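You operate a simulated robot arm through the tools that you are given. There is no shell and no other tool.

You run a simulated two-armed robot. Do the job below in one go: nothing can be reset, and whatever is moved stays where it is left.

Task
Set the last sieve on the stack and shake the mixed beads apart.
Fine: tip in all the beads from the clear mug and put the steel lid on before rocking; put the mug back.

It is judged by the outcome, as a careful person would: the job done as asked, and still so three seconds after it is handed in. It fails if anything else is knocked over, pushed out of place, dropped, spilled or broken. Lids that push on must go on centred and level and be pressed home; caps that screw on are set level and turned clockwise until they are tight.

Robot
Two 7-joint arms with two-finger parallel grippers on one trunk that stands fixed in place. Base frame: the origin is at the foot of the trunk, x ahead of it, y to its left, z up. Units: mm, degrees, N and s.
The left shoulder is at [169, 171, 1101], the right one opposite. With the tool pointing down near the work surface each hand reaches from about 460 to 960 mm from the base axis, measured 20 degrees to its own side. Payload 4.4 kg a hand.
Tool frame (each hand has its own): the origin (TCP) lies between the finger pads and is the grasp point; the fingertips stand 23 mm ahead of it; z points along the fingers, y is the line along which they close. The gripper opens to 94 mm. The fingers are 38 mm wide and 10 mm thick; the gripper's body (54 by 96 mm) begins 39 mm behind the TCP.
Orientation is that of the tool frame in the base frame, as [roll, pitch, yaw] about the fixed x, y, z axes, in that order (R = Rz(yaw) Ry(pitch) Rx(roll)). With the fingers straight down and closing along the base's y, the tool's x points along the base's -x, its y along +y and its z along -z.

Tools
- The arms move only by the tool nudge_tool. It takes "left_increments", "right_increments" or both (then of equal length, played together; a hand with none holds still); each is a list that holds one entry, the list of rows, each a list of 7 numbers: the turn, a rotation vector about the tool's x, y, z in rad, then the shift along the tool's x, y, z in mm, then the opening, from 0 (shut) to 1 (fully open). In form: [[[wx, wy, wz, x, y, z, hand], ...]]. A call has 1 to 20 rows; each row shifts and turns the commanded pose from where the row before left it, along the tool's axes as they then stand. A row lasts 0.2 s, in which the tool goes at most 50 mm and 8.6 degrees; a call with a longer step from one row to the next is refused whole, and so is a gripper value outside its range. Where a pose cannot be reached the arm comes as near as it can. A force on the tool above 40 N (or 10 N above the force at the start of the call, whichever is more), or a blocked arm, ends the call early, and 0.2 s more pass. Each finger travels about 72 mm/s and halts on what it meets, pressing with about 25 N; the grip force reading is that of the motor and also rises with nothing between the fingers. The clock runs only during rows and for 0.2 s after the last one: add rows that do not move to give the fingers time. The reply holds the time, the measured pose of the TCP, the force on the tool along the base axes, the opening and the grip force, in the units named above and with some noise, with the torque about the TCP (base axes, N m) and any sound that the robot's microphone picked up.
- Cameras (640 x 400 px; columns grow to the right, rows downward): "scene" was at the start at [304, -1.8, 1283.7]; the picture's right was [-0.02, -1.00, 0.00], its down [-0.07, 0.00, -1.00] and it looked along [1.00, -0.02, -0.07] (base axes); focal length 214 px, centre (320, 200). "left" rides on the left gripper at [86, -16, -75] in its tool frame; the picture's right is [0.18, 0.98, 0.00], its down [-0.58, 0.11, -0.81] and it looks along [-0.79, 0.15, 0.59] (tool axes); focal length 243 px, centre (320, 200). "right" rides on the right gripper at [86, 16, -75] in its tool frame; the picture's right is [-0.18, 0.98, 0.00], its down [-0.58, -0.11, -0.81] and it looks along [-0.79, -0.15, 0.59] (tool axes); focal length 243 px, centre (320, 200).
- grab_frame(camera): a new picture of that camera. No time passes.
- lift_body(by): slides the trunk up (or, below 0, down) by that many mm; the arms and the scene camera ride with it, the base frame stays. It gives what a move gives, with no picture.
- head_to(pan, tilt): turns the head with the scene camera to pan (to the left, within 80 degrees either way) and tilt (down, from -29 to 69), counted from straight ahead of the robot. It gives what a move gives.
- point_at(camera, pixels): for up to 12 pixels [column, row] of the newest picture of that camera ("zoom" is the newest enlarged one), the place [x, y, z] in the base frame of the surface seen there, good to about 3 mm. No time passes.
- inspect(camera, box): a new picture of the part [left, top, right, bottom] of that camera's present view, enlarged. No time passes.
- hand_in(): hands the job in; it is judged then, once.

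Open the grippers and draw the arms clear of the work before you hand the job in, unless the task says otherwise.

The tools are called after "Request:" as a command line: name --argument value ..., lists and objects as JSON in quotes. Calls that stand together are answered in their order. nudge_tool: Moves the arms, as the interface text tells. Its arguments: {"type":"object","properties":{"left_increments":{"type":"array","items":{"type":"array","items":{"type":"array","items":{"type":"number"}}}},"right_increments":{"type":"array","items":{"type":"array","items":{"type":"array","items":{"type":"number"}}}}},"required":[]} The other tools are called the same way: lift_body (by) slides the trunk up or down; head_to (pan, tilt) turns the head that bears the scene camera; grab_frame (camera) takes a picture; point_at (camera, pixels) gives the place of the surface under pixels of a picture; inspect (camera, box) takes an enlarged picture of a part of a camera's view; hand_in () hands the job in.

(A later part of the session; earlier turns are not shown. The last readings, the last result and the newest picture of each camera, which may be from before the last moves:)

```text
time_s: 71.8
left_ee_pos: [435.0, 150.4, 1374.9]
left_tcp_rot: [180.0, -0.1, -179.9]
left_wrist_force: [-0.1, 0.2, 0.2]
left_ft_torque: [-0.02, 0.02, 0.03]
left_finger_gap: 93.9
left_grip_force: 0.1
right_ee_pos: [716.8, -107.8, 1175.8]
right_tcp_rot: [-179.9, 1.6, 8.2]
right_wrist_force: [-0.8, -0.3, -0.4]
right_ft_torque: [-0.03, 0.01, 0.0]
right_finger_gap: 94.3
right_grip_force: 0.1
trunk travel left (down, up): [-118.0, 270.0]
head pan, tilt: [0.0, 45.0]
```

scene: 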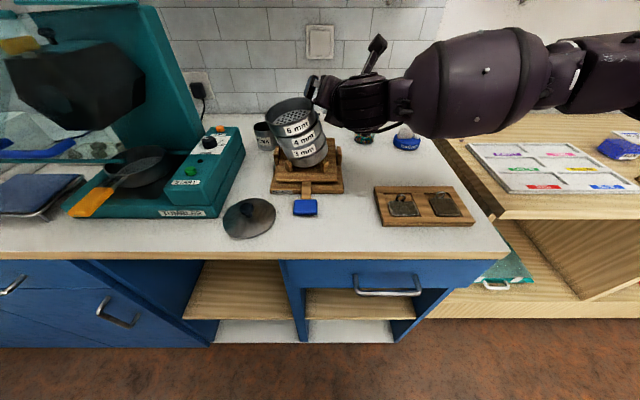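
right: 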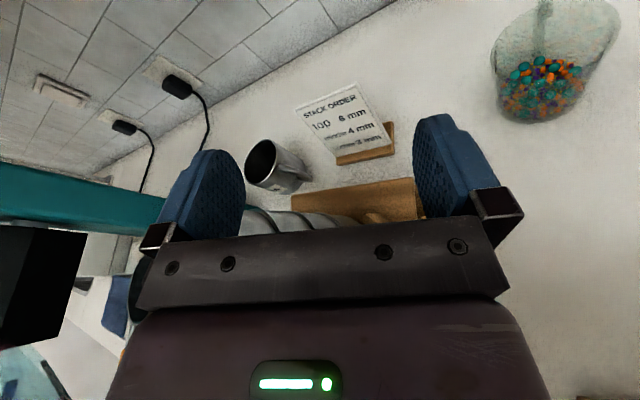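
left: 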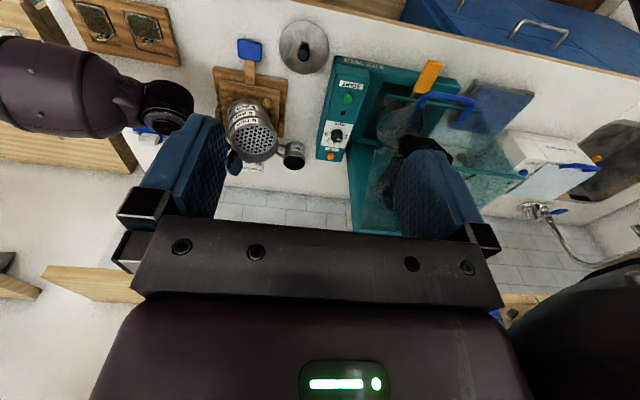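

The right hand points down again (yaw 8°). Now I measure the tilted top sieve's rim in the scene zoom.

Request:
inspect --camera "scene" --box '[265, 85, 345, 135]'

Request:
point_at --camera "zoom" --pixels '[[88, 160], [110, 185], [150, 197], [200, 198], [250, 190], [300, 172], [350, 145], [385, 110], [398, 80], [130, 125], [250, 80], [350, 65]]'

Request:
point_at --camera "zoom" --pixels '[[110, 230], [200, 250], [300, 240], [390, 180], [150, 290], [240, 310], [330, 300], [420, 240], [200, 355], [300, 365], [380, 340], [440, 300]]'

```text
8.00 times, centred on (305, 110) of scene
```

zoom: 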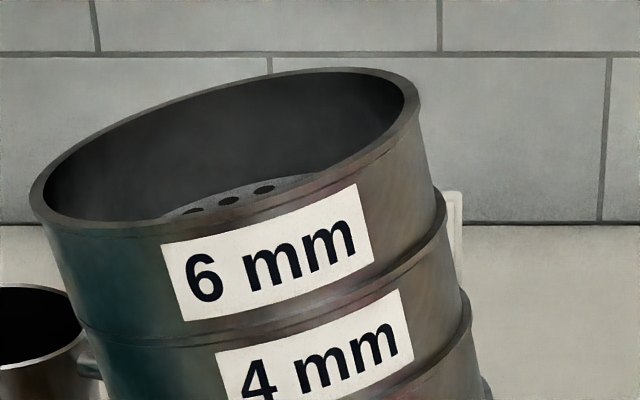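

```text
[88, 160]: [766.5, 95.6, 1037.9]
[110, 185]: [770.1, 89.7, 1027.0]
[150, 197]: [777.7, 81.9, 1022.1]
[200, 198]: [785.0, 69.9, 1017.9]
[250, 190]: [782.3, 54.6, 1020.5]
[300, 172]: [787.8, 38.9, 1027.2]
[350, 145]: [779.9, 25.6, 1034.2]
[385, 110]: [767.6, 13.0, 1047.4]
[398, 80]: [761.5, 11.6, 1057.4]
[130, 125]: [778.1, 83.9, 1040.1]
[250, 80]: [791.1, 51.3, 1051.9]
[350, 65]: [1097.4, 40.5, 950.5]
```

```text
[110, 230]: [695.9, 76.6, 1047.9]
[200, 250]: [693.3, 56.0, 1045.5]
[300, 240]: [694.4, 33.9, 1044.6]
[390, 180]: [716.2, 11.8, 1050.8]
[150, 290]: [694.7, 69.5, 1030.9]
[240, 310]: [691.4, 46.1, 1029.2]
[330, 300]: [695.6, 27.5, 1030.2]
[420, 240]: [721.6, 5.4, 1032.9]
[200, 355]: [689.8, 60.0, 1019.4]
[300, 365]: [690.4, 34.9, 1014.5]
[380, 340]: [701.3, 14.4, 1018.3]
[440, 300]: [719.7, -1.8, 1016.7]
```

I query the rim itself at several points.

Request:
point_at --camera "zoom" --pixels '[[37, 200], [45, 217], [80, 226], [150, 227], [230, 213], [300, 190], [360, 160], [400, 125], [416, 100], [400, 78], [340, 71], [36, 185]]'

Request:
inspect --camera "left" --box '[190, 50, 330, 190]'

Request:
point_at --camera "left" --pixels '[[243, 165], [240, 180], [250, 193], [265, 197], [280, 193], [295, 182], [297, 168], [262, 190], [270, 160], [222, 122], [275, 127], [280, 150]]'

```text
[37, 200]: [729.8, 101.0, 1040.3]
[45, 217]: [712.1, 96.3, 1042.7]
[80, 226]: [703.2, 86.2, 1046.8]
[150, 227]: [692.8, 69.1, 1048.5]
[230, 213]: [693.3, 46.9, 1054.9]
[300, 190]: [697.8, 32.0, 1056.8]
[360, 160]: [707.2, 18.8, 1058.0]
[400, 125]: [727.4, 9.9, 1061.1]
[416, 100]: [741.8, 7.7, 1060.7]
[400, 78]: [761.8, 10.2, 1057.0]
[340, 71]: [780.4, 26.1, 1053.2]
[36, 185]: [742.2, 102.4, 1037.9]
```

```text
2.86 times, centred on (260, 120) of left
```

zoom: 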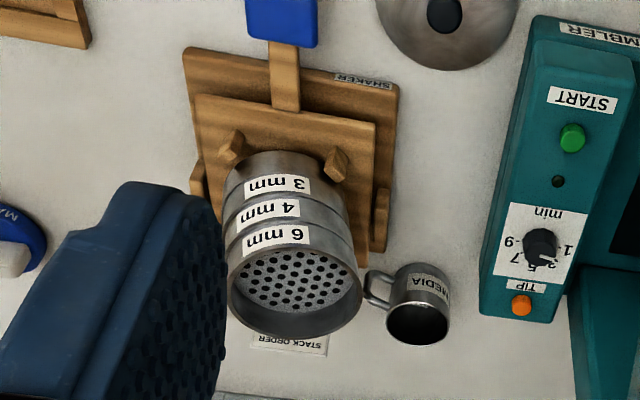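

```text
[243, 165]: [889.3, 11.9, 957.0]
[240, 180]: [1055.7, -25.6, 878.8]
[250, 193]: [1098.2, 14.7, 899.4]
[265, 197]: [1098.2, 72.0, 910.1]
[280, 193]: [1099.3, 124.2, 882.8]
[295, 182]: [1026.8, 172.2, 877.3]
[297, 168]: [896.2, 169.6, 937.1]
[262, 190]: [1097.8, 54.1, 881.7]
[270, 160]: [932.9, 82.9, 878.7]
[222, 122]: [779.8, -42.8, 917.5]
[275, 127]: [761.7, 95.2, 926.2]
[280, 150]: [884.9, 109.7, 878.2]
```

The rim plane shows a tilt of ≈13° to the left and ≈4° back, centre (737,55,1050): the pan seems jammed between the posts. I turn the right hand back to yaw 180 so I can look at the right side of the base.

Request:
nudge_tool --right_increments '[[[0, 0.028, 0, 10, 5, 0, 1], [0, 0, -0.1495, 0, 0, 0, 1], [0, 0, -0.1495, 0, 0, 0, 1], [0, 0, -0.1495, 0, 0, 0, 1], [0, 0, -0.1495, 0, 0, 0, 1], [0, 0, -0.1495, 0, 0, 0, 1], [0, 0, -0.1495, 0, 0, 0, 1], [0, 0, -0.1495, 0, 0, 0, 1], [0, 0, -0.1495, 0, 0, 0, 1], [0, 0, -0.1495, 0, 0, 0, 1], [0, 0, -0.1495, 0, 0, 0, 1], [0, 0, -0.1495, 0, 0, 0, 1], [0, 0, -0.1495, 0, 0, 0, 1], [0, 0, -0.1495, 0, 0, 0, 1], [0, 0, -0.1495, 0, 0, 0, 1], [0, 0, -0.1495, 0, 0, 0, 1], [0, 0, -0.1495, 0, 0, 0, 1], [0, 0, -0.1495, 0, 0, 0, 1], [0, 0, -0.1495, 0, 0, 0, 1], [0, 0, -0.1495, 0, 0, 0, 1]]]'

```text
time_s: 76.0
left_ee_pos: [432.9, 151.6, 1376.2]
left_tcp_rot: [-179.9, 0.0, -179.9]
left_wrist_force: [-0.2, -0.9, -0.7]
left_ft_torque: [0.03, 0.02, -0.01]
left_finger_gap: 93.9
left_grip_force: 0.1
right_ee_pos: [726.4, -110.5, 1176.3]
right_tcp_rot: [179.7, 0.0, 171.4]
right_wrist_force: [0.0, -0.7, 0.0]
right_ft_torque: [0.04, -0.03, -0.02]
right_finger_gap: 94.1
right_grip_force: 0.0
trunk travel left (down, up): [-118.0, 270.0]
head pan, tilt: [0.0, 45.0]
```

The wrist camera can't see the base's side well, so I plan to tip the stack gently upright by pushing its left rim with the left fist, watching forces. First I check the tumbler's height near the left arm's path.

Request:
grab_frame --camera "scene"

Request:
point_at --camera "scene" --pixels '[[145, 10], [170, 80], [190, 110], [230, 135], [215, 170], [100, 60], [135, 150], [130, 10], [60, 110], [240, 160], [197, 90], [266, 135]]'

```text
taken
```

scene: 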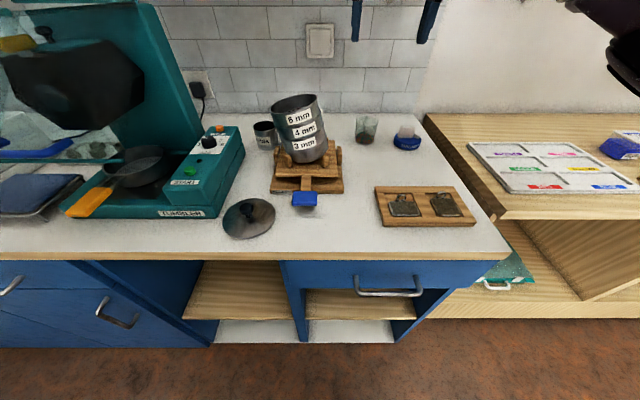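

```text
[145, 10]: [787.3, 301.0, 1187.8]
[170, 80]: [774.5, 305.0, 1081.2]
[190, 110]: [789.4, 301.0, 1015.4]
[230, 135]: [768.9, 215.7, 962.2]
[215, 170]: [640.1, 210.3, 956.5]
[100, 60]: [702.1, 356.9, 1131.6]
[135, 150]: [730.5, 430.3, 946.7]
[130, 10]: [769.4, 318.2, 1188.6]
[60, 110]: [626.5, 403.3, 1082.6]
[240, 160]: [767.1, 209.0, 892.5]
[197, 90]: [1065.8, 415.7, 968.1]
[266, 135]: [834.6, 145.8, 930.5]
```

The tumbler's panel is at y≥300, so the left hand's path at y≈150 is clear. I bring the left hand, closing to a fist, to (737,150,1100) left of the stack.

Request:
nudge_tool --left_increments '[[[0, 0, 0, -33.4, 0, 25, 0.8], [0, 0, 0, -33.4, 0, 25, 0.6], [0, 0, 0, -33.4, 0, 25, 0.4], [0, 0, 0, -33.4, 0, 25, 0.2], [0, 0, 0, -33.4, 0, 25, 0], [0, 0, 0, 0, 0, 0, 0]]]'

Request:
nudge_tool --left_increments '[[[0, 0, 0, -27.4, 0, 30, 0], [0, 0, 0, -27.4, 0, 30, 0], [0, 0, 0, -27.4, 0, 30, 0], [0, 0, 0, -27.4, 0, 30, 0], [0, 0, 0, -27.4, 0, 30, 0], [0, 0, 0, 0, 0, 0, 0]]]'

Request:
grab_frame --camera "scene"

Request:
grab_frame --camera "left"

```text
time_s: 77.4
left_ee_pos: [598.4, 152.3, 1252.8]
left_tcp_rot: [-180.0, 0.1, -179.9]
left_wrist_force: [-0.1, 0.0, 1.0]
left_ft_torque: [0.02, -0.02, 0.01]
left_finger_gap: 0.0
left_grip_force: 24.7
right_ee_pos: [725.0, -110.5, 1177.5]
right_tcp_rot: [179.7, 0.0, 171.3]
right_wrist_force: [0.1, 0.1, 1.0]
right_ft_torque: [0.02, -0.03, 0.03]
right_finger_gap: 93.9
right_grip_force: 0.0
trunk travel left (down, up): [-118.0, 270.0]
head pan, tilt: [0.0, 45.0]
```

```text
time_s: 79.0
left_ee_pos: [702.2, 158.2, 1200.9]
left_tcp_rot: [-178.7, 8.4, -178.7]
left_wrist_force: [-0.1, -0.5, 0.7]
left_ft_torque: [0.04, 0.01, -0.01]
left_finger_gap: 0.0
left_grip_force: 25.3
right_ee_pos: [689.1, -115.8, 1216.7]
right_tcp_rot: [178.9, 2.9, 171.1]
right_wrist_force: [-0.5, -0.2, 0.8]
right_ft_torque: [0.03, -0.04, 0.01]
right_finger_gap: 93.9
right_grip_force: 0.1
trunk travel left (down, up): [-118.0, 270.0]
head pan, tilt: [0.0, 45.0]
stopped in row 6 (left hand): the arm was blocked; the commanded pose is now the measured one
```

```text
taken
```

scene: 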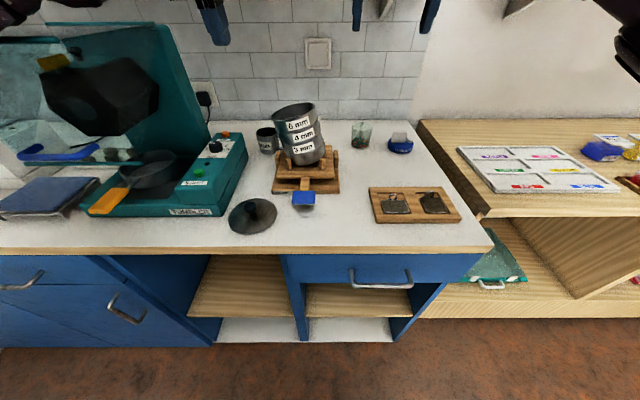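

```text
taken
```

left: 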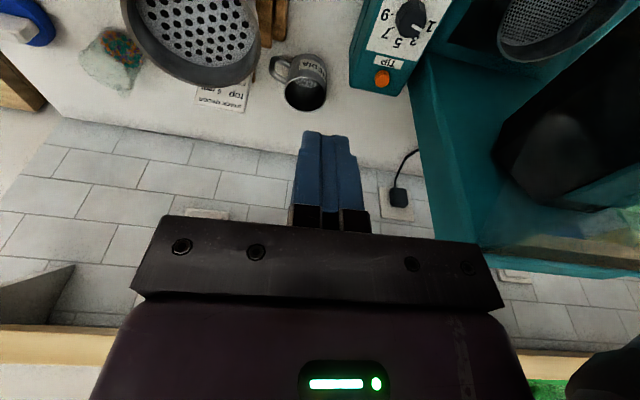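

The left arm is blocked and the robot seems to have been pushed back a little (the right hand reading and scene view shifted), so the left elbow is pressing on something. I back the left hand up and out along its path.

Request:
nudge_tool --left_increments '[[[0, 0, 0, 20, 0, -20, 0], [0, 0, 0, 20, 0, -20, 0], [0, 0, 0, 20, 0, -20, 0], [0, 0, 0, 0, 0, 0, 0]]]'

Request:
grab_frame --camera "scene"

```text
time_s: 80.0
left_ee_pos: [658.5, 149.6, 1202.6]
left_tcp_rot: [-179.5, 4.3, -179.4]
left_wrist_force: [0.3, 0.3, 0.3]
left_ft_torque: [0.01, -0.02, 0.02]
left_finger_gap: 0.0
left_grip_force: 25.0
right_ee_pos: [713.0, -118.7, 1184.4]
right_tcp_rot: [179.1, 0.7, 171.1]
right_wrist_force: [-0.3, -0.2, -0.2]
right_ft_torque: [0.01, 0.02, -0.01]
right_finger_gap: 94.1
right_grip_force: 0.1
trunk travel left (down, up): [-118.0, 270.0]
head pan, tilt: [0.0, 45.0]
```

```text
taken
```

scene: 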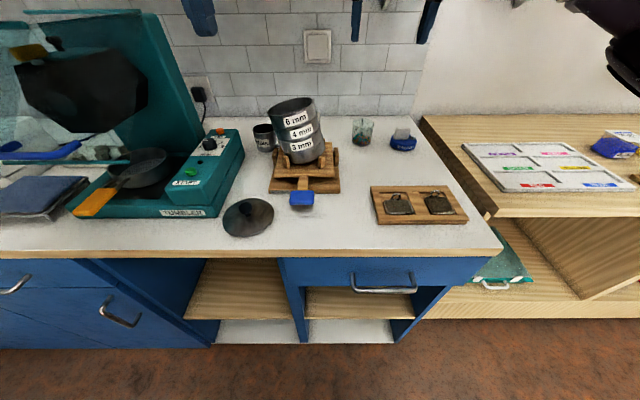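

The view is coming back; I back out further.

Request:
nudge_tool --left_increments '[[[0, 0, 0, 20, 0, -20, 0], [0, 0, 0, 20, 0, -20, 0], [0, 0, 0, 20, 0, -20, 0], [0, 0, 0, 0, 0, 0, 0], [0, 0, 0, 0, 0, 0, 0]]]'

Request:
grab_frame --camera "scene"

Request:
head_to --pan 35 --tilt 45

Request:
grab_frame --camera "scene"

```text
time_s: 81.2
left_ee_pos: [612.5, 161.5, 1244.5]
left_tcp_rot: [-179.0, 2.9, -179.1]
left_wrist_force: [0.0, -0.3, -0.2]
left_ft_torque: [0.05, 0.0, 0.01]
left_finger_gap: 0.0
left_grip_force: 25.3
right_ee_pos: [727.2, -110.5, 1173.8]
right_tcp_rot: [179.7, -0.1, 171.2]
right_wrist_force: [1.1, -0.6, 0.0]
right_ft_torque: [-0.03, 0.01, -0.03]
right_finger_gap: 94.2
right_grip_force: 0.2
trunk travel left (down, up): [-118.0, 270.0]
head pan, tilt: [0.0, 45.0]
```

```text
taken
```

scene: 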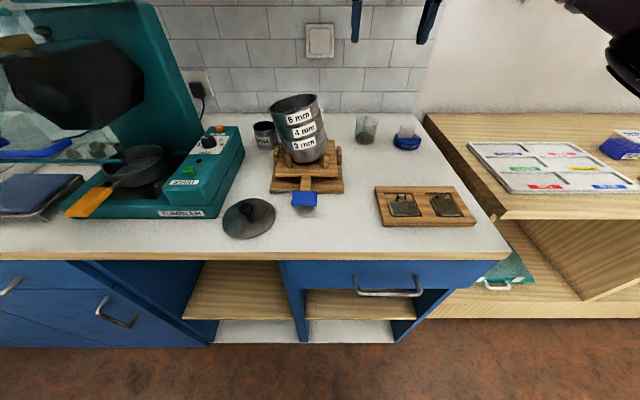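

```text
time_s: 82.2
left_ee_pos: [611.8, 161.4, 1245.9]
left_tcp_rot: [-179.0, 3.1, -179.2]
left_wrist_force: [0.1, -0.3, 0.5]
left_ft_torque: [-0.01, 0.0, -0.04]
left_finger_gap: 0.0
left_grip_force: 25.7
right_ee_pos: [726.4, -110.2, 1176.6]
right_tcp_rot: [179.8, -0.1, 171.2]
right_wrist_force: [0.4, -0.1, 0.4]
right_ft_torque: [0.02, -0.01, 0.03]
right_finger_gap: 93.9
right_grip_force: 0.0
trunk travel left (down, up): [-118.0, 270.0]
head pan, tilt: [35.0, 45.0]
```

```text
taken
```

scene: 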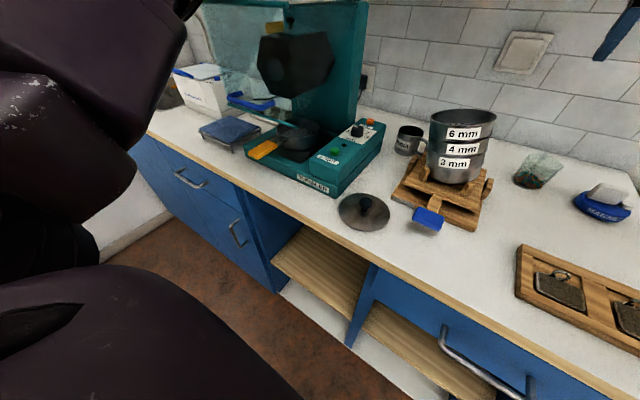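

The robot is back to its normal stance. I look left to see where the left elbow is and what may block it.

Request:
head_to --pan 65 --tilt 25

Request:
grab_frame --camera "scene"

Request:
grab_frame --camera "left"

```text
time_s: 83.1
left_ee_pos: [610.7, 159.4, 1245.7]
left_tcp_rot: [-179.0, 3.1, -179.1]
left_wrist_force: [-0.9, -0.3, -0.4]
left_ft_torque: [0.02, 0.0, 0.02]
left_finger_gap: 0.0
left_grip_force: 24.9
right_ee_pos: [726.2, -109.7, 1176.1]
right_tcp_rot: [179.7, -0.1, 171.2]
right_wrist_force: [0.3, -0.1, -0.2]
right_ft_torque: [-0.01, -0.02, 0.0]
right_finger_gap: 94.0
right_grip_force: 0.2
trunk travel left (down, up): [-118.0, 270.0]
head pan, tilt: [65.0, 25.0]
```

```text
taken
```

scene: 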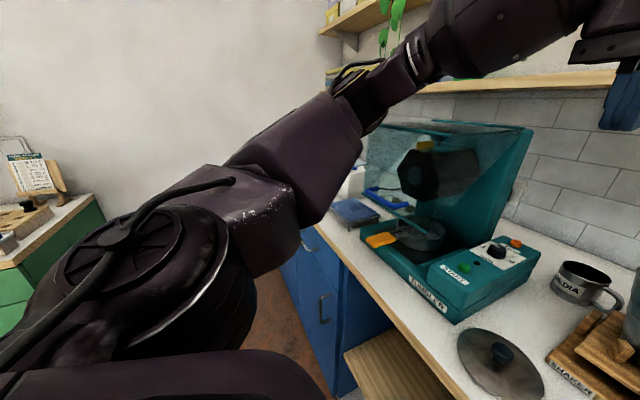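

```text
taken
```

left: 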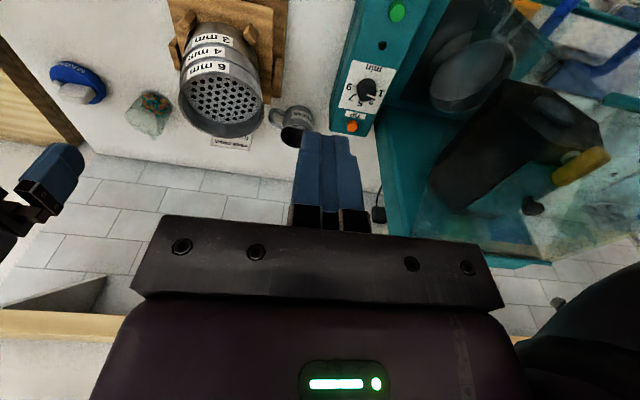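

The left forearm points up and out toward the shelf with plants, so its elbow likely met the shelf. I look at the shelf area to check nothing got disturbed.

Request:
head_to --pan 40 --tilt 0

Request:
grab_frame --camera "scene"

Request:
head_to --pan 0 --tilt 4

Request:
grab_frame --camera "scene"

```text
time_s: 84.0
left_ee_pos: [611.2, 161.9, 1246.5]
left_tcp_rot: [-179.1, 3.1, -179.1]
left_wrist_force: [-0.3, 0.5, 0.1]
left_ft_torque: [0.02, 0.0, 0.0]
left_finger_gap: 0.0
left_grip_force: 25.4
right_ee_pos: [726.8, -109.6, 1175.5]
right_tcp_rot: [179.6, -0.1, 171.1]
right_wrist_force: [-0.4, -0.8, -0.4]
right_ft_torque: [-0.01, 0.0, -0.04]
right_finger_gap: 94.1
right_grip_force: 0.1
trunk travel left (down, up): [-118.0, 270.0]
head pan, tilt: [40.0, 0.0]
```

```text
taken
```

scene: 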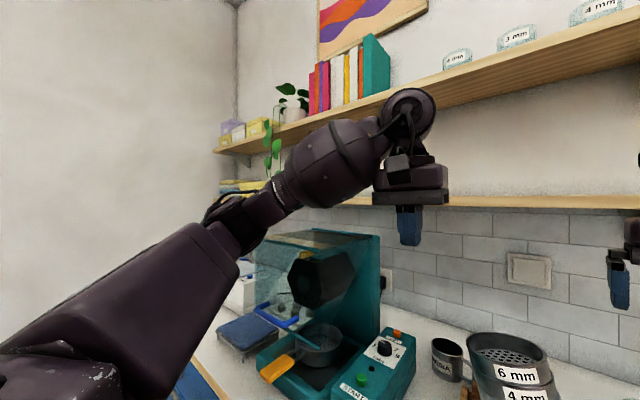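

```text
time_s: 85.1
left_ee_pos: [611.0, 161.2, 1245.0]
left_tcp_rot: [-179.1, 3.1, -179.1]
left_wrist_force: [0.1, 0.1, 0.5]
left_ft_torque: [0.01, 0.02, -0.02]
left_finger_gap: 0.0
left_grip_force: 25.1
right_ee_pos: [725.9, -110.6, 1176.4]
right_tcp_rot: [179.8, 0.0, 171.3]
right_wrist_force: [0.3, -0.6, -0.4]
right_ft_torque: [0.01, 0.02, 0.03]
right_finger_gap: 93.8
right_grip_force: 0.1
trunk travel left (down, up): [-118.0, 270.0]
head pan, tilt: [0.0, 4.0]
```

```text
taken
```

scene: 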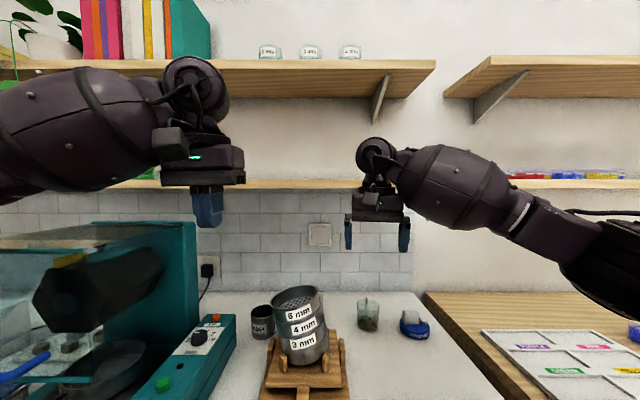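

Nothing on the shelf looks disturbed; the left forearm probably pressed on the tumbler's hood, so I'll keep the left arm out and work with the right. I retract the left hand toward its start pose.

Request:
nudge_tool --left_increments '[[[0, 0.054, 0, 30, 0, -22, 0], [0, 0, 0, 37, -2, -27, 0], [0, 0, 0, 37, -2, -27, 0], [0, 0, 0, 37, -2, -27, 0], [0, 0, 0, 37, -2, -27, 0], [0, 0, 0, 0, 0, 0, 0.5]]]' --right_increments '[[[0, 0, -0.076, 0, 0, 0, 0.8], [0, 0, -0.076, 0, 0, 0, 0.6], [0, 0, 0, 0, 0, 0, 0.4], [0, 0, 0, 0, 0, 0, 0.2], [0, 0, 0, 0, 0, 0, 0], [0, 0, 0, 0, 0, 0, 0]]]'

Request:
head_to --pan 0 --tilt 45

Request:
grab_frame --camera "scene"

```text
time_s: 86.5
left_ee_pos: [434.8, 154.0, 1374.9]
left_tcp_rot: [-179.1, -0.1, -179.2]
left_wrist_force: [0.4, 0.2, 1.5]
left_ft_torque: [0.02, 0.03, 0.01]
left_finger_gap: 47.2
left_grip_force: 0.1
right_ee_pos: [726.8, -110.2, 1174.2]
right_tcp_rot: [179.5, -0.2, -179.9]
right_wrist_force: [-0.4, 0.1, 0.5]
right_ft_torque: [0.0, -0.01, 0.02]
right_finger_gap: 0.2
right_grip_force: 25.3
trunk travel left (down, up): [-118.0, 270.0]
head pan, tilt: [0.0, 4.0]
```

```text
time_s: 87.6
left_ee_pos: [434.0, 152.0, 1375.9]
left_tcp_rot: [-179.1, 0.0, -179.3]
left_wrist_force: [-0.4, 0.0, 0.3]
left_ft_torque: [-0.02, -0.02, 0.0]
left_finger_gap: 46.9
left_grip_force: 0.1
right_ee_pos: [726.4, -109.2, 1175.3]
right_tcp_rot: [179.7, 0.1, 179.9]
right_wrist_force: [0.3, 0.4, 0.3]
right_ft_torque: [0.0, -0.01, -0.01]
right_finger_gap: 0.1
right_grip_force: 24.6
trunk travel left (down, up): [-118.0, 270.0]
head pan, tilt: [0.0, 45.0]
```

```text
taken
```

scene: 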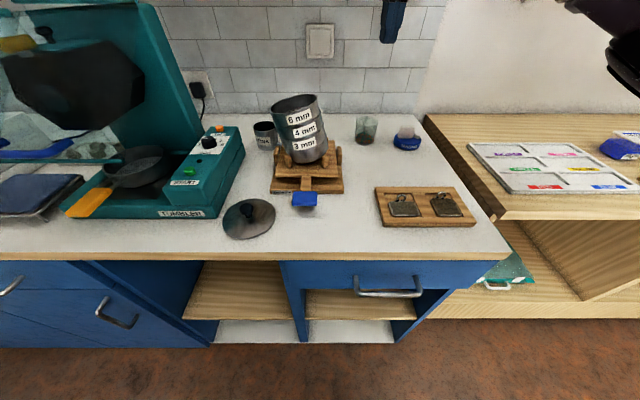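

Everything else is in place. I carry the right fist high over the stack to its left side, (737,128,1175).

Request:
nudge_tool --right_increments '[[[0, 0, 0, -2, 39.5, 0, 0], [0, 0, 0, -2, 39.5, 0, 0], [0, 0, 0, -2, 39.5, 0, 0], [0, 0, 0, -2, 39.5, 0, 0], [0, 0, 0, -2, 39.5, 0, 0], [0, 0, 0, 0, 39.5, 0, 0], [0, 0, 0, 0, 0, 0, 0]]]'

Request:
grab_frame --camera "scene"

Request:
grab_frame --camera "right"

```text
time_s: 89.2
left_ee_pos: [431.7, 152.0, 1375.1]
left_tcp_rot: [-179.1, 0.0, -179.2]
left_wrist_force: [1.1, -0.7, 0.6]
left_ft_torque: [0.01, -0.01, -0.01]
left_finger_gap: 47.0
left_grip_force: 0.1
right_ee_pos: [735.8, 126.2, 1177.8]
right_tcp_rot: [179.7, -0.1, 179.8]
right_wrist_force: [-0.5, -1.0, 0.8]
right_ft_torque: [0.02, 0.01, -0.01]
right_finger_gap: 0.0
right_grip_force: 24.8
trunk travel left (down, up): [-118.0, 270.0]
head pan, tilt: [0.0, 45.0]
```

```text
taken
```

scene: 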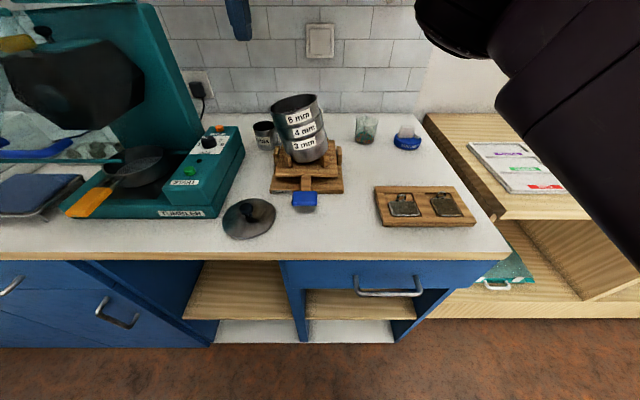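

```text
taken
```

right: 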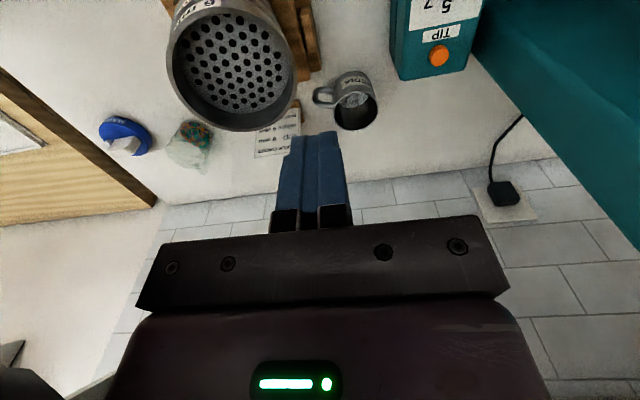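

The fist is to the left of the stack and above. I lower it to z≈1048 (tips ≈1025), at y≈127, about 14 mm from the rim's left edge.

Request:
nudge_tool --right_increments '[[[0, 0, 0, 0, 0, 25, 0], [0, 0, 0, 0, 0, 25, 0], [0, 0, 0, 0, 0, 25, 0], [0, 0, 0, 0, 0, 25, 0], [0, 0, 0, 0, 0, 15, 0], [0, 0, 0, 0, 0, 13, 0], [0, 0, 0, 0, 0, 0, 0]]]'

Request:
inspect --camera "scene" --box '[230, 65, 390, 195]'

Request:
grab_frame --camera "right"

```text
time_s: 90.8
left_ee_pos: [432.3, 151.7, 1375.7]
left_tcp_rot: [-179.2, 0.0, -179.2]
left_wrist_force: [0.2, 0.7, 0.7]
left_ft_torque: [0.01, 0.0, -0.01]
left_finger_gap: 47.1
left_grip_force: 0.0
right_ee_pos: [736.9, 128.0, 1049.7]
right_tcp_rot: [179.7, -0.1, 179.9]
right_wrist_force: [-0.1, -0.1, 0.9]
right_ft_torque: [0.0, 0.0, -0.03]
right_finger_gap: 0.0
right_grip_force: 25.4
trunk travel left (down, up): [-118.0, 270.0]
head pan, tilt: [0.0, 45.0]
```

```text
3.08 times, centred on (310, 130) of scene
```

zoom: 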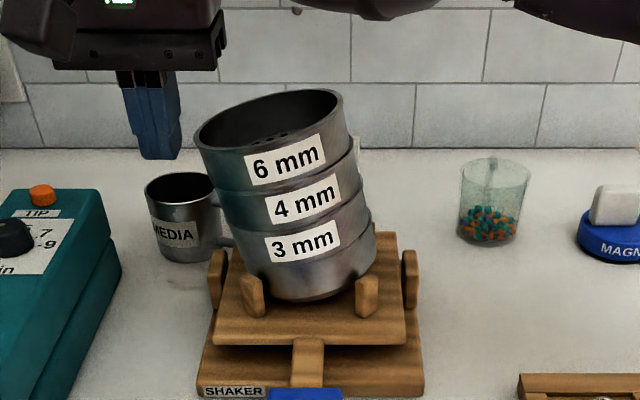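

```text
taken
```

right: 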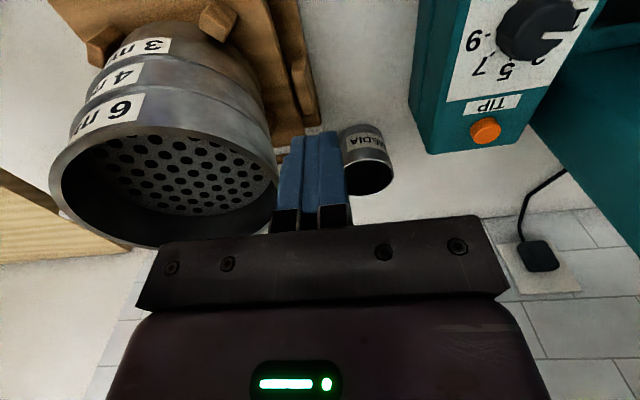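

The fist is beside the left rim with ≈14 mm gap. I push slowly toward -y, first 18 mm to contact.

Request:
nudge_tool --right_increments '[[[0, 0, 0, 0, -4, 0, 0], [0, 0, 0, 0, -4, 0, 0], [0, 0, 0, 0, -4, 0, 0], [0, 0, 0, 0, -3, 0, 0], [0, 0, 0, 0, -3, 0, 0], [0, 0, 0, 0, 0, 0, 0]]]'

Request:
inspect --camera "scene" --box '[230, 65, 390, 195]'

```text
time_s: 92.2
left_ee_pos: [433.0, 152.6, 1375.1]
left_tcp_rot: [-179.2, 0.1, -179.2]
left_wrist_force: [0.3, 0.2, 0.3]
left_ft_torque: [0.02, 0.01, -0.01]
left_finger_gap: 47.1
left_grip_force: 0.0
right_ee_pos: [736.1, 109.8, 1050.1]
right_tcp_rot: [179.7, 0.0, 179.9]
right_wrist_force: [0.0, 2.0, 1.1]
right_ft_torque: [-0.01, 0.0, 0.0]
right_finger_gap: 0.0
right_grip_force: 25.0
trunk travel left (down, up): [-118.0, 270.0]
head pan, tilt: [0.0, 45.0]
```

```text
3.08 times, centred on (310, 130) of scene
```

zoom: 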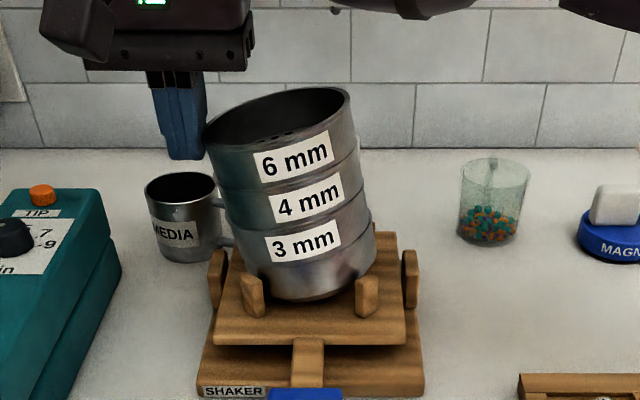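

Contact at ≈2 N and the stack rotates slightly toward upright. I keep pushing in 3 mm steps.

Request:
nudge_tool --right_increments '[[[0, 0, 0, 0, -2.5, 0, 0], [0, 0, 0, 0, -2.5, 0, 0], [0, 0, 0, 0, -2.5, 0, 0], [0, 0, 0, 0, 0, 0, 0]]]'

Request:
inspect --camera "scene" --box '[230, 65, 390, 195]'

```text
time_s: 93.2
left_ee_pos: [433.7, 152.4, 1374.5]
left_tcp_rot: [-179.1, 0.0, -179.3]
left_wrist_force: [-0.5, 0.3, -0.9]
left_ft_torque: [0.0, 0.01, 0.02]
left_finger_gap: 46.9
left_grip_force: 0.0
right_ee_pos: [738.5, 101.4, 1046.0]
right_tcp_rot: [179.7, -0.1, 179.8]
right_wrist_force: [-0.8, 0.3, 0.8]
right_ft_torque: [0.02, 0.05, 0.01]
right_finger_gap: 0.0
right_grip_force: 25.0
trunk travel left (down, up): [-118.0, 270.0]
head pan, tilt: [0.0, 45.0]
```

```text
3.08 times, centred on (310, 130) of scene
```

zoom: 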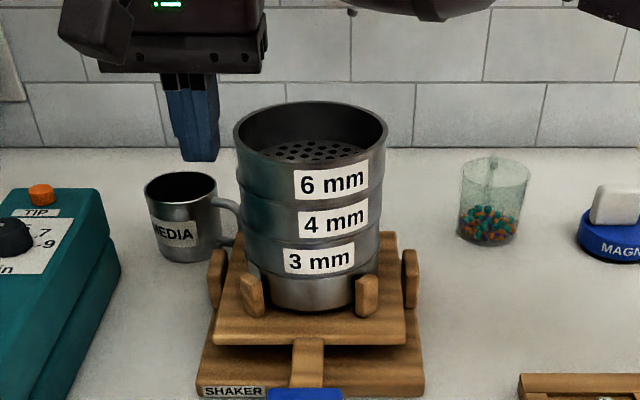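

The stack dropped back upright between the posts. I retract the fist and check that all parts are nested and level.

Request:
nudge_tool --right_increments '[[[0, 0, 0, 0, 8, 0, 0], [0, 0, 0, 0, 8, 0, 0], [0, 0, 0, 0, 8, -10, 0], [0, 0, 0, 0, 0, -30, 0], [0, 0, 0, 0, 0, -40, 0], [0, 0, 0, 0, 0, -40, 0], [0, 0, 0, 0, 0, -20, 0], [0, 0, 0, 0, 0, 0, 0]]]'

Request:
inspect --camera "scene" --box '[257, 88, 353, 148]'

Request:
inspect --camera "scene" --box '[257, 130, 353, 190]'

Request:
grab_frame --camera "right"

```text
time_s: 95.0
left_ee_pos: [433.8, 152.5, 1375.7]
left_tcp_rot: [-179.1, -0.1, -179.2]
left_wrist_force: [1.0, -0.4, 0.3]
left_ft_torque: [0.02, 0.0, 0.02]
left_finger_gap: 46.9
left_grip_force: 0.1
right_ee_pos: [736.5, 126.5, 1189.0]
right_tcp_rot: [179.7, -0.1, 179.8]
right_wrist_force: [0.1, -0.4, -0.4]
right_ft_torque: [-0.03, -0.01, 0.0]
right_finger_gap: 0.0
right_grip_force: 24.9
trunk travel left (down, up): [-118.0, 270.0]
head pan, tilt: [0.0, 45.0]
```

```text
6.67 times, centred on (305, 118) of scene
```

zoom: 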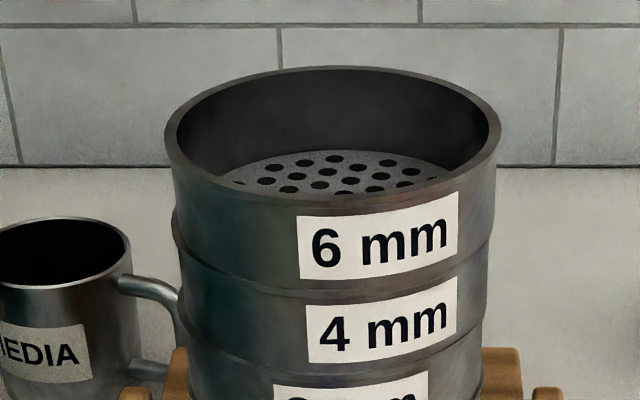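

```text
6.67 times, centred on (305, 160) of scene
```

zoom: 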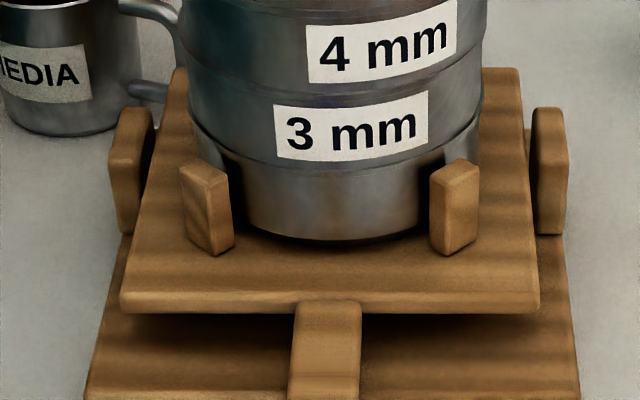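

```text
taken
```

right: 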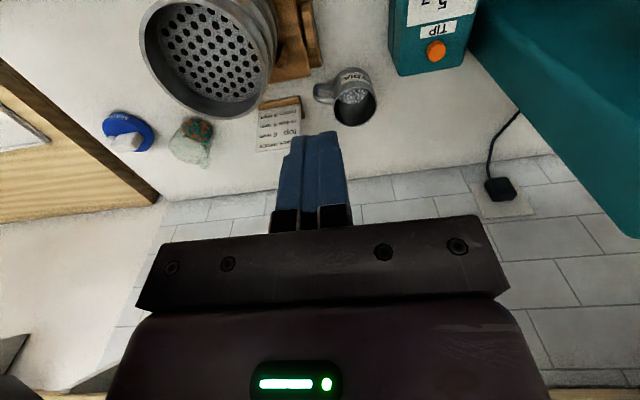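

All sieves and the pan are nested, level and between the posts again. Now the mug again: earlier the low horizontal pose was just out of reach, so I'll lower the trunk first. I move the right hand to a safe high spot at (690,-150,1250).

Request:
nudge_tool --right_increments '[[[0, 0, 0, 6.6, -39.6, -8.7, 0], [0, 0, 0, 6.6, -39.6, -8.7, 0.2], [0, 0, 0, 6.6, -39.6, -8.7, 0.4], [0, 0, 0, 6.6, -39.6, -8.7, 0.6], [0, 0, 0, 6.6, -39.6, -8.7, 0.8], [0, 0, 0, 6.6, -39.6, -8.7, 1], [0, 0, 0, 6.6, -39.6, -8.7, 1], [0, 0, 0, 0, 0, 0, 1]]]'

Request:
lift_body --by -50

Request:
grab_frame --camera "scene"

```text
time_s: 96.8
left_ee_pos: [433.3, 153.5, 1374.7]
left_tcp_rot: [-179.1, 0.1, -179.2]
left_wrist_force: [0.0, -0.6, 0.2]
left_ft_torque: [-0.01, -0.01, -0.02]
left_finger_gap: 46.9
left_grip_force: 0.2
right_ee_pos: [691.0, -150.5, 1248.7]
right_tcp_rot: [179.7, -0.1, 179.8]
right_wrist_force: [-0.1, -0.1, 0.7]
right_ft_torque: [0.0, 0.01, -0.01]
right_finger_gap: 94.2
right_grip_force: 0.1
trunk travel left (down, up): [-118.0, 270.0]
head pan, tilt: [0.0, 45.0]
```

```text
time_s: 97.7
left_ee_pos: [453.7, 152.1, 1312.6]
left_tcp_rot: [-178.9, -2.5, -179.2]
left_wrist_force: [-0.3, 0.2, 0.1]
left_ft_torque: [0.02, -0.08, 0.02]
left_finger_gap: 47.1
left_grip_force: 0.0
right_ee_pos: [687.9, -153.1, 1200.2]
right_tcp_rot: [179.7, 0.2, 179.9]
right_wrist_force: [0.6, -0.3, 0.9]
right_ft_torque: [0.0, -0.04, 0.03]
right_finger_gap: 94.0
right_grip_force: 0.1
trunk travel left (down, up): [-68.0, 320.0]
head pan, tilt: [0.0, 45.0]
```

```text
taken
```

scene: 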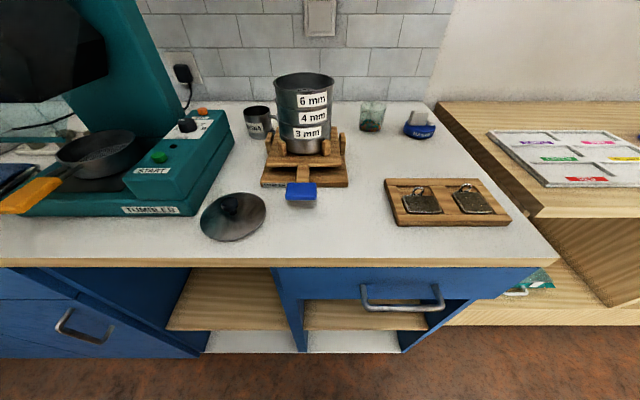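

The left hand shifted unexpectedly while lowering (its arm may be touching something). I look left before going on.

Request:
head_to --pan 70 --tilt 40

Request:
grab_frame --camera "scene"

Request:
head_to --pan 50 --tilt 0

Request:
grab_frame --camera "scene"

```text
time_s: 99.1
left_ee_pos: [455.4, 151.9, 1311.4]
left_tcp_rot: [-178.9, -2.6, -179.2]
left_wrist_force: [0.2, 0.0, 0.2]
left_ft_torque: [-0.03, -0.02, 0.0]
left_finger_gap: 47.1
left_grip_force: 0.1
right_ee_pos: [690.1, -151.7, 1199.4]
right_tcp_rot: [179.6, 0.1, 179.8]
right_wrist_force: [-0.9, -0.4, -0.5]
right_ft_torque: [0.01, 0.01, -0.01]
right_finger_gap: 93.7
right_grip_force: 0.1
trunk travel left (down, up): [-68.0, 320.0]
head pan, tilt: [70.0, 40.0]
```

```text
taken
```

scene: 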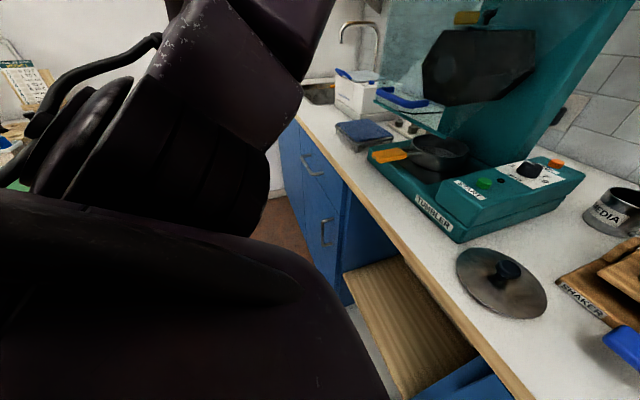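

```text
time_s: 100.2
left_ee_pos: [456.1, 152.5, 1311.0]
left_tcp_rot: [-178.9, -2.8, -179.2]
left_wrist_force: [0.3, 0.1, -0.3]
left_ft_torque: [0.0, -0.01, 0.01]
left_finger_gap: 46.9
left_grip_force: 0.1
right_ee_pos: [689.3, -151.8, 1198.5]
right_tcp_rot: [179.6, 0.1, -180.0]
right_wrist_force: [0.2, 0.3, 0.1]
right_ft_torque: [0.03, -0.02, 0.01]
right_finger_gap: 94.2
right_grip_force: 0.1
trunk travel left (down, up): [-68.0, 320.0]
head pan, tilt: [50.0, 0.0]
```

```text
taken
```

scene: 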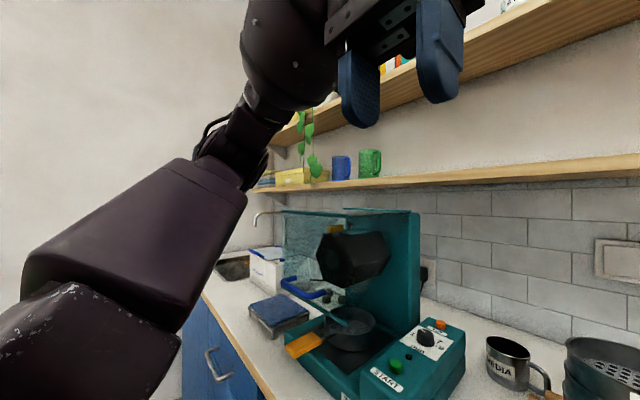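

The left arm's elbow area seems to be pressed by something when lowering. I raise the trunk back 50 mm and check that the left hand returns.

Request:
lift_body --by 50

Request:
head_to --pan 80 --tilt 60

Request:
grab_frame --camera "scene"

```text
time_s: 101.1
left_ee_pos: [459.1, 153.0, 1358.0]
left_tcp_rot: [-179.0, -3.1, -179.2]
left_wrist_force: [1.6, 0.1, 0.4]
left_ft_torque: [-0.01, 0.08, 0.03]
left_finger_gap: 47.0
left_grip_force: 0.1
right_ee_pos: [693.0, -152.7, 1244.8]
right_tcp_rot: [179.7, -0.3, 179.8]
right_wrist_force: [0.3, 0.9, -0.1]
right_ft_torque: [-0.01, 0.0, -0.02]
right_finger_gap: 94.2
right_grip_force: 0.0
trunk travel left (down, up): [-118.0, 270.0]
head pan, tilt: [50.0, 0.0]
```

```text
time_s: 102.4
left_ee_pos: [454.7, 152.8, 1360.0]
left_tcp_rot: [-178.9, -2.6, -179.2]
left_wrist_force: [-0.4, 0.5, -0.7]
left_ft_torque: [-0.01, -0.01, 0.02]
left_finger_gap: 46.9
left_grip_force: 0.1
right_ee_pos: [690.7, -153.7, 1248.5]
right_tcp_rot: [179.7, 0.0, 180.0]
right_wrist_force: [-0.3, 0.0, 0.3]
right_ft_torque: [-0.01, 0.01, 0.01]
right_finger_gap: 93.8
right_grip_force: 0.1
trunk travel left (down, up): [-118.0, 270.0]
head pan, tilt: [80.0, 60.0]
```

```text
taken
```

scene: 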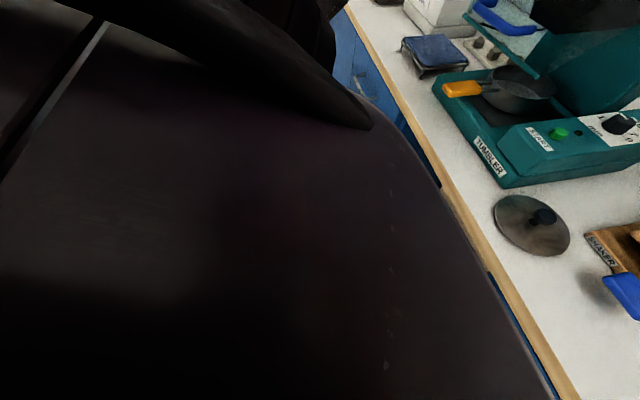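

I try a small corrective move of the left hand to see if it is free.

Request:
nudge_tool --left_increments '[[[0, -0.0227, 0, 7, 0, -5, 0.5], [0, -0.0227, 0, 7, 0, -5, 0.5], [0, 0, 0, 7, 0, -6, 0.5], [0, 0, 0, 0, 0, 0, 0.5]]]'

Request:
head_to --pan 0 --tilt 45

```text
time_s: 103.4
left_ee_pos: [435.8, 153.2, 1378.3]
left_tcp_rot: [-178.9, -0.2, -179.0]
left_wrist_force: [0.4, 0.0, -0.5]
left_ft_torque: [0.01, -0.02, 0.0]
left_finger_gap: 47.1
left_grip_force: 0.1
right_ee_pos: [690.8, -152.5, 1248.6]
right_tcp_rot: [179.8, 0.1, 179.8]
right_wrist_force: [0.4, 0.4, 0.4]
right_ft_torque: [-0.02, -0.01, 0.02]
right_finger_gap: 94.0
right_grip_force: 0.2
trunk travel left (down, up): [-118.0, 270.0]
head pan, tilt: [80.0, 60.0]
```

```text
time_s: 104.9
left_ee_pos: [435.0, 152.1, 1376.1]
left_tcp_rot: [-178.9, -0.1, -179.2]
left_wrist_force: [0.2, 0.2, -0.2]
left_ft_torque: [-0.03, 0.0, -0.02]
left_finger_gap: 46.8
left_grip_force: 0.0
right_ee_pos: [690.8, -152.5, 1248.5]
right_tcp_rot: [179.6, -0.1, 179.9]
right_wrist_force: [0.1, 0.8, -0.4]
right_ft_torque: [0.03, 0.0, -0.02]
right_finger_gap: 93.9
right_grip_force: 0.1
trunk travel left (down, up): [-118.0, 270.0]
head pan, tilt: [0.0, 45.0]
```

The left arm is free. To find a reachable low grasp pose safely, I'll rehearse it 150 mm higher: raise the trunk by 150 and test the same arm postures in free air.

Request:
lift_body --by 150

Request:
nudge_tool --right_increments '[[[0, 0, 0.1495, 0, 0, 0, 1], [0, 0, 0.1495, 0, 0, 0, 1], [0, 0, 0.1495, 0, 0, 0, 1], [0, 0, 0.1495, 0, 0, 0, 1], [0, 0, 0.1495, 0, 0, 0, 1], [0, 0, 0.1495, 0, 0, 0, 1], [0, 0, 0.1495, 0, 0, 0, 1], [0, 0, 0.1495, 0, 0, 0, 1], [0, 0, 0.1495, 0, 0, 0, 1], [0, 0, 0.1495, 0, 0, 0, 1], [0, 0, 0.1495, 0, 0, 0, 1], [0, 0, 0.1495, 0, 0, 0, 1], [0, 0, 0.1495, 0, 0, 0, 1], [0, 0, 0.1495, 0, 0, 0, 1], [0, 0, 0.1495, 0, 0, 0, 1], [0, 0, 0.1495, 0, 0, 0, 1], [0, 0, 0.1495, 0, 0, 0, 1], [0, 0, 0.1495, 0, 0, 0, 1], [0, 0, 0.1495, 0, 0, 0, 1], [0, 0, 0.1495, 0, 0, 0, 1]]]'

```text
time_s: 106.7
left_ee_pos: [437.1, 151.5, 1525.9]
left_tcp_rot: [-179.0, -0.3, -179.1]
left_wrist_force: [0.5, 0.0, -0.7]
left_ft_torque: [0.02, 0.01, -0.05]
left_finger_gap: 47.1
left_grip_force: 0.1
right_ee_pos: [692.9, -151.4, 1397.0]
right_tcp_rot: [179.6, -0.2, 179.9]
right_wrist_force: [0.1, 0.2, -0.4]
right_ft_torque: [-0.01, 0.01, 0.05]
right_finger_gap: 93.9
right_grip_force: 0.0
trunk travel left (down, up): [-268.0, 120.0]
head pan, tilt: [0.0, 45.0]
```

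```text
time_s: 110.9
left_ee_pos: [435.4, 151.3, 1527.6]
left_tcp_rot: [-178.9, 0.0, -179.1]
left_wrist_force: [-0.5, -0.1, -0.5]
left_ft_torque: [-0.02, 0.03, 0.01]
left_finger_gap: 46.8
left_grip_force: 0.0
right_ee_pos: [690.2, -152.9, 1400.0]
right_tcp_rot: [-179.7, -0.1, 8.4]
right_wrist_force: [0.3, -0.2, -0.2]
right_ft_torque: [-0.01, 0.01, 0.0]
right_finger_gap: 94.1
right_grip_force: 0.1
trunk travel left (down, up): [-268.0, 120.0]
head pan, tilt: [0.0, 45.0]
```

Now yaw 8°; I rotate to 0, pitch the tool to 35° below horizontal, and go to the rehearsal point (780,-140,1200).

Request:
nudge_tool --right_increments '[[[0, 0, 0.147, 0, 0, 0, 1], [0, 0.137, 0, 0, 0, 0, 1], [0, 0.137, 0, 0, 0, 0, 1], [0, 0.137, 0, 0, 0, 0, 1], [0, 0.137, 0, 0, 0, 0, 1], [0, 0.137, 0, 0, 0, 0, 1], [0, 0.137, 0, 0, 0, 0, 1], [0, 0.137, 0, 0, 0, 0, 1], [0, 0, 0, 0, 0, 0, 1]]]'

Request:
nudge_tool --right_increments '[[[0, 0, 0, -22.4, -2.6, 37.7, 1], [0, 0, 0, -22.4, -2.6, 37.7, 1], [0, 0, 0, -22.4, -2.6, 37.7, 1], [0, 0, 0, -22.4, -2.6, 37.7, 1], [0, 0, 0, -22.4, -2.6, 37.7, 1], [0, 0, 0, 0, 0, 0, 1]]]'

```text
time_s: 112.9
left_ee_pos: [435.0, 152.2, 1528.9]
left_tcp_rot: [-178.9, 0.0, -179.1]
left_wrist_force: [0.3, 0.5, 1.3]
left_ft_torque: [0.0, 0.01, 0.05]
left_finger_gap: 47.1
left_grip_force: 0.0
right_ee_pos: [689.9, -153.0, 1398.7]
right_tcp_rot: [-179.5, -55.1, -0.4]
right_wrist_force: [1.0, 0.0, 1.0]
right_ft_torque: [-0.02, -0.01, 0.0]
right_finger_gap: 94.2
right_grip_force: 0.1
trunk travel left (down, up): [-268.0, 120.0]
head pan, tilt: [0.0, 45.0]
```

```text
time_s: 114.3
left_ee_pos: [435.3, 151.8, 1528.3]
left_tcp_rot: [-178.9, -0.1, -179.1]
left_wrist_force: [-0.4, -0.1, 0.5]
left_ft_torque: [0.0, -0.01, -0.03]
left_finger_gap: 46.9
left_grip_force: 0.0
right_ee_pos: [779.2, -137.6, 1199.7]
right_tcp_rot: [-179.4, -55.0, -0.4]
right_wrist_force: [0.2, -0.9, 0.4]
right_ft_torque: [0.01, -0.02, 0.01]
right_finger_gap: 94.1
right_grip_force: 0.0
trunk travel left (down, up): [-268.0, 120.0]
head pan, tilt: [0.0, 45.0]
```

Fine so far. I continue the rehearsal to the pre-grasp equivalent (813,-137,1116).

Request:
nudge_tool --right_increments '[[[0, 0, 0, -16.4, 0, 25.3, 1], [0, 0, 0, -16.4, 0, 25.3, 1], [0, 0, 0, 0, 0, 0, 1]]]'

Request:
nudge_tool --right_increments '[[[0, 0, 0, -16.4, 0, 25.3, 1], [0, 0, 0, 0, 0, 0, 1]]]'

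Request:
nudge_tool --right_increments '[[[0, 0, 0, 0, 0, 15, 1], [0, 0, 0, 0, 0, 15, 1], [0, 0, 0, 0, 0, 0, 1]]]'

```text
time_s: 115.1
left_ee_pos: [434.2, 151.9, 1528.1]
left_tcp_rot: [-178.8, -0.1, -179.2]
left_wrist_force: [-0.7, -0.4, -0.2]
left_ft_torque: [-0.02, 0.01, 0.01]
left_finger_gap: 47.3
left_grip_force: 0.1
right_ee_pos: [801.0, -137.1, 1143.8]
right_tcp_rot: [-179.5, -55.0, -0.5]
right_wrist_force: [-0.9, 0.5, 0.3]
right_ft_torque: [0.0, -0.02, -0.01]
right_finger_gap: 94.1
right_grip_force: 0.1
trunk travel left (down, up): [-268.0, 120.0]
head pan, tilt: [0.0, 45.0]
```

```text
time_s: 115.7
left_ee_pos: [433.7, 151.7, 1528.7]
left_tcp_rot: [-178.9, -0.1, -179.0]
left_wrist_force: [0.0, 0.3, 0.1]
left_ft_torque: [0.02, 0.0, 0.0]
left_finger_gap: 47.3
left_grip_force: 0.1
right_ee_pos: [813.7, -137.6, 1117.1]
right_tcp_rot: [-179.5, -55.0, -0.3]
right_wrist_force: [0.5, 0.0, 0.3]
right_ft_torque: [0.02, 0.0, -0.02]
right_finger_gap: 94.0
right_grip_force: 0.0
trunk travel left (down, up): [-268.0, 120.0]
head pan, tilt: [0.0, 45.0]
```

```text
time_s: 116.5
left_ee_pos: [433.8, 151.1, 1527.2]
left_tcp_rot: [-178.9, -0.1, -179.0]
left_wrist_force: [0.4, 0.2, 0.0]
left_ft_torque: [0.0, 0.01, 0.02]
left_finger_gap: 47.3
left_grip_force: 0.0
right_ee_pos: [838.7, -138.0, 1098.8]
right_tcp_rot: [-179.5, -55.0, -0.3]
right_wrist_force: [0.0, 0.8, -0.7]
right_ft_torque: [-0.02, -0.01, 0.01]
right_finger_gap: 94.0
right_grip_force: 0.0
trunk travel left (down, up): [-268.0, 120.0]
head pan, tilt: [0.0, 45.0]
```

Still reachable. I step on toward the grasp equivalent (887,-137,1064).

Request:
nudge_tool --right_increments '[[[0, 0, 0, 0, 0, 15, 1], [0, 0, 0, 0, 0, 15, 1], [0, 0, 0, 0, 0, 0, 1]]]'

Request:
nudge_tool --right_increments '[[[0, 0, 0, 0, 0, 15, 1], [0, 0, 0, 0, 0, 15, 1], [0, 0, 0, 0, 0, 0, 1]]]'

```text
time_s: 117.3
left_ee_pos: [435.5, 152.8, 1527.2]
left_tcp_rot: [-178.8, -0.2, -179.1]
left_wrist_force: [0.2, -0.5, 0.6]
left_ft_torque: [0.0, -0.01, 0.01]
left_finger_gap: 47.0
left_grip_force: 0.0
right_ee_pos: [864.1, -138.5, 1080.5]
right_tcp_rot: [-179.4, -54.8, -0.4]
right_wrist_force: [0.1, 0.1, -0.4]
right_ft_torque: [0.0, 0.0, 0.02]
right_finger_gap: 93.9
right_grip_force: 0.0
trunk travel left (down, up): [-268.0, 120.0]
head pan, tilt: [0.0, 45.0]
```

```text
time_s: 118.1
left_ee_pos: [434.8, 152.2, 1527.6]
left_tcp_rot: [-178.9, -0.1, -179.1]
left_wrist_force: [0.3, 0.0, -0.4]
left_ft_torque: [0.0, -0.03, 0.0]
left_finger_gap: 46.7
left_grip_force: 0.1
right_ee_pos: [886.7, -137.3, 1063.2]
right_tcp_rot: [-179.4, -54.9, -0.4]
right_wrist_force: [0.7, 1.3, 1.2]
right_ft_torque: [0.0, 0.02, 0.03]
right_finger_gap: 94.0
right_grip_force: 0.1
trunk travel left (down, up): [-268.0, 120.0]
head pan, tilt: [0.0, 45.0]
```

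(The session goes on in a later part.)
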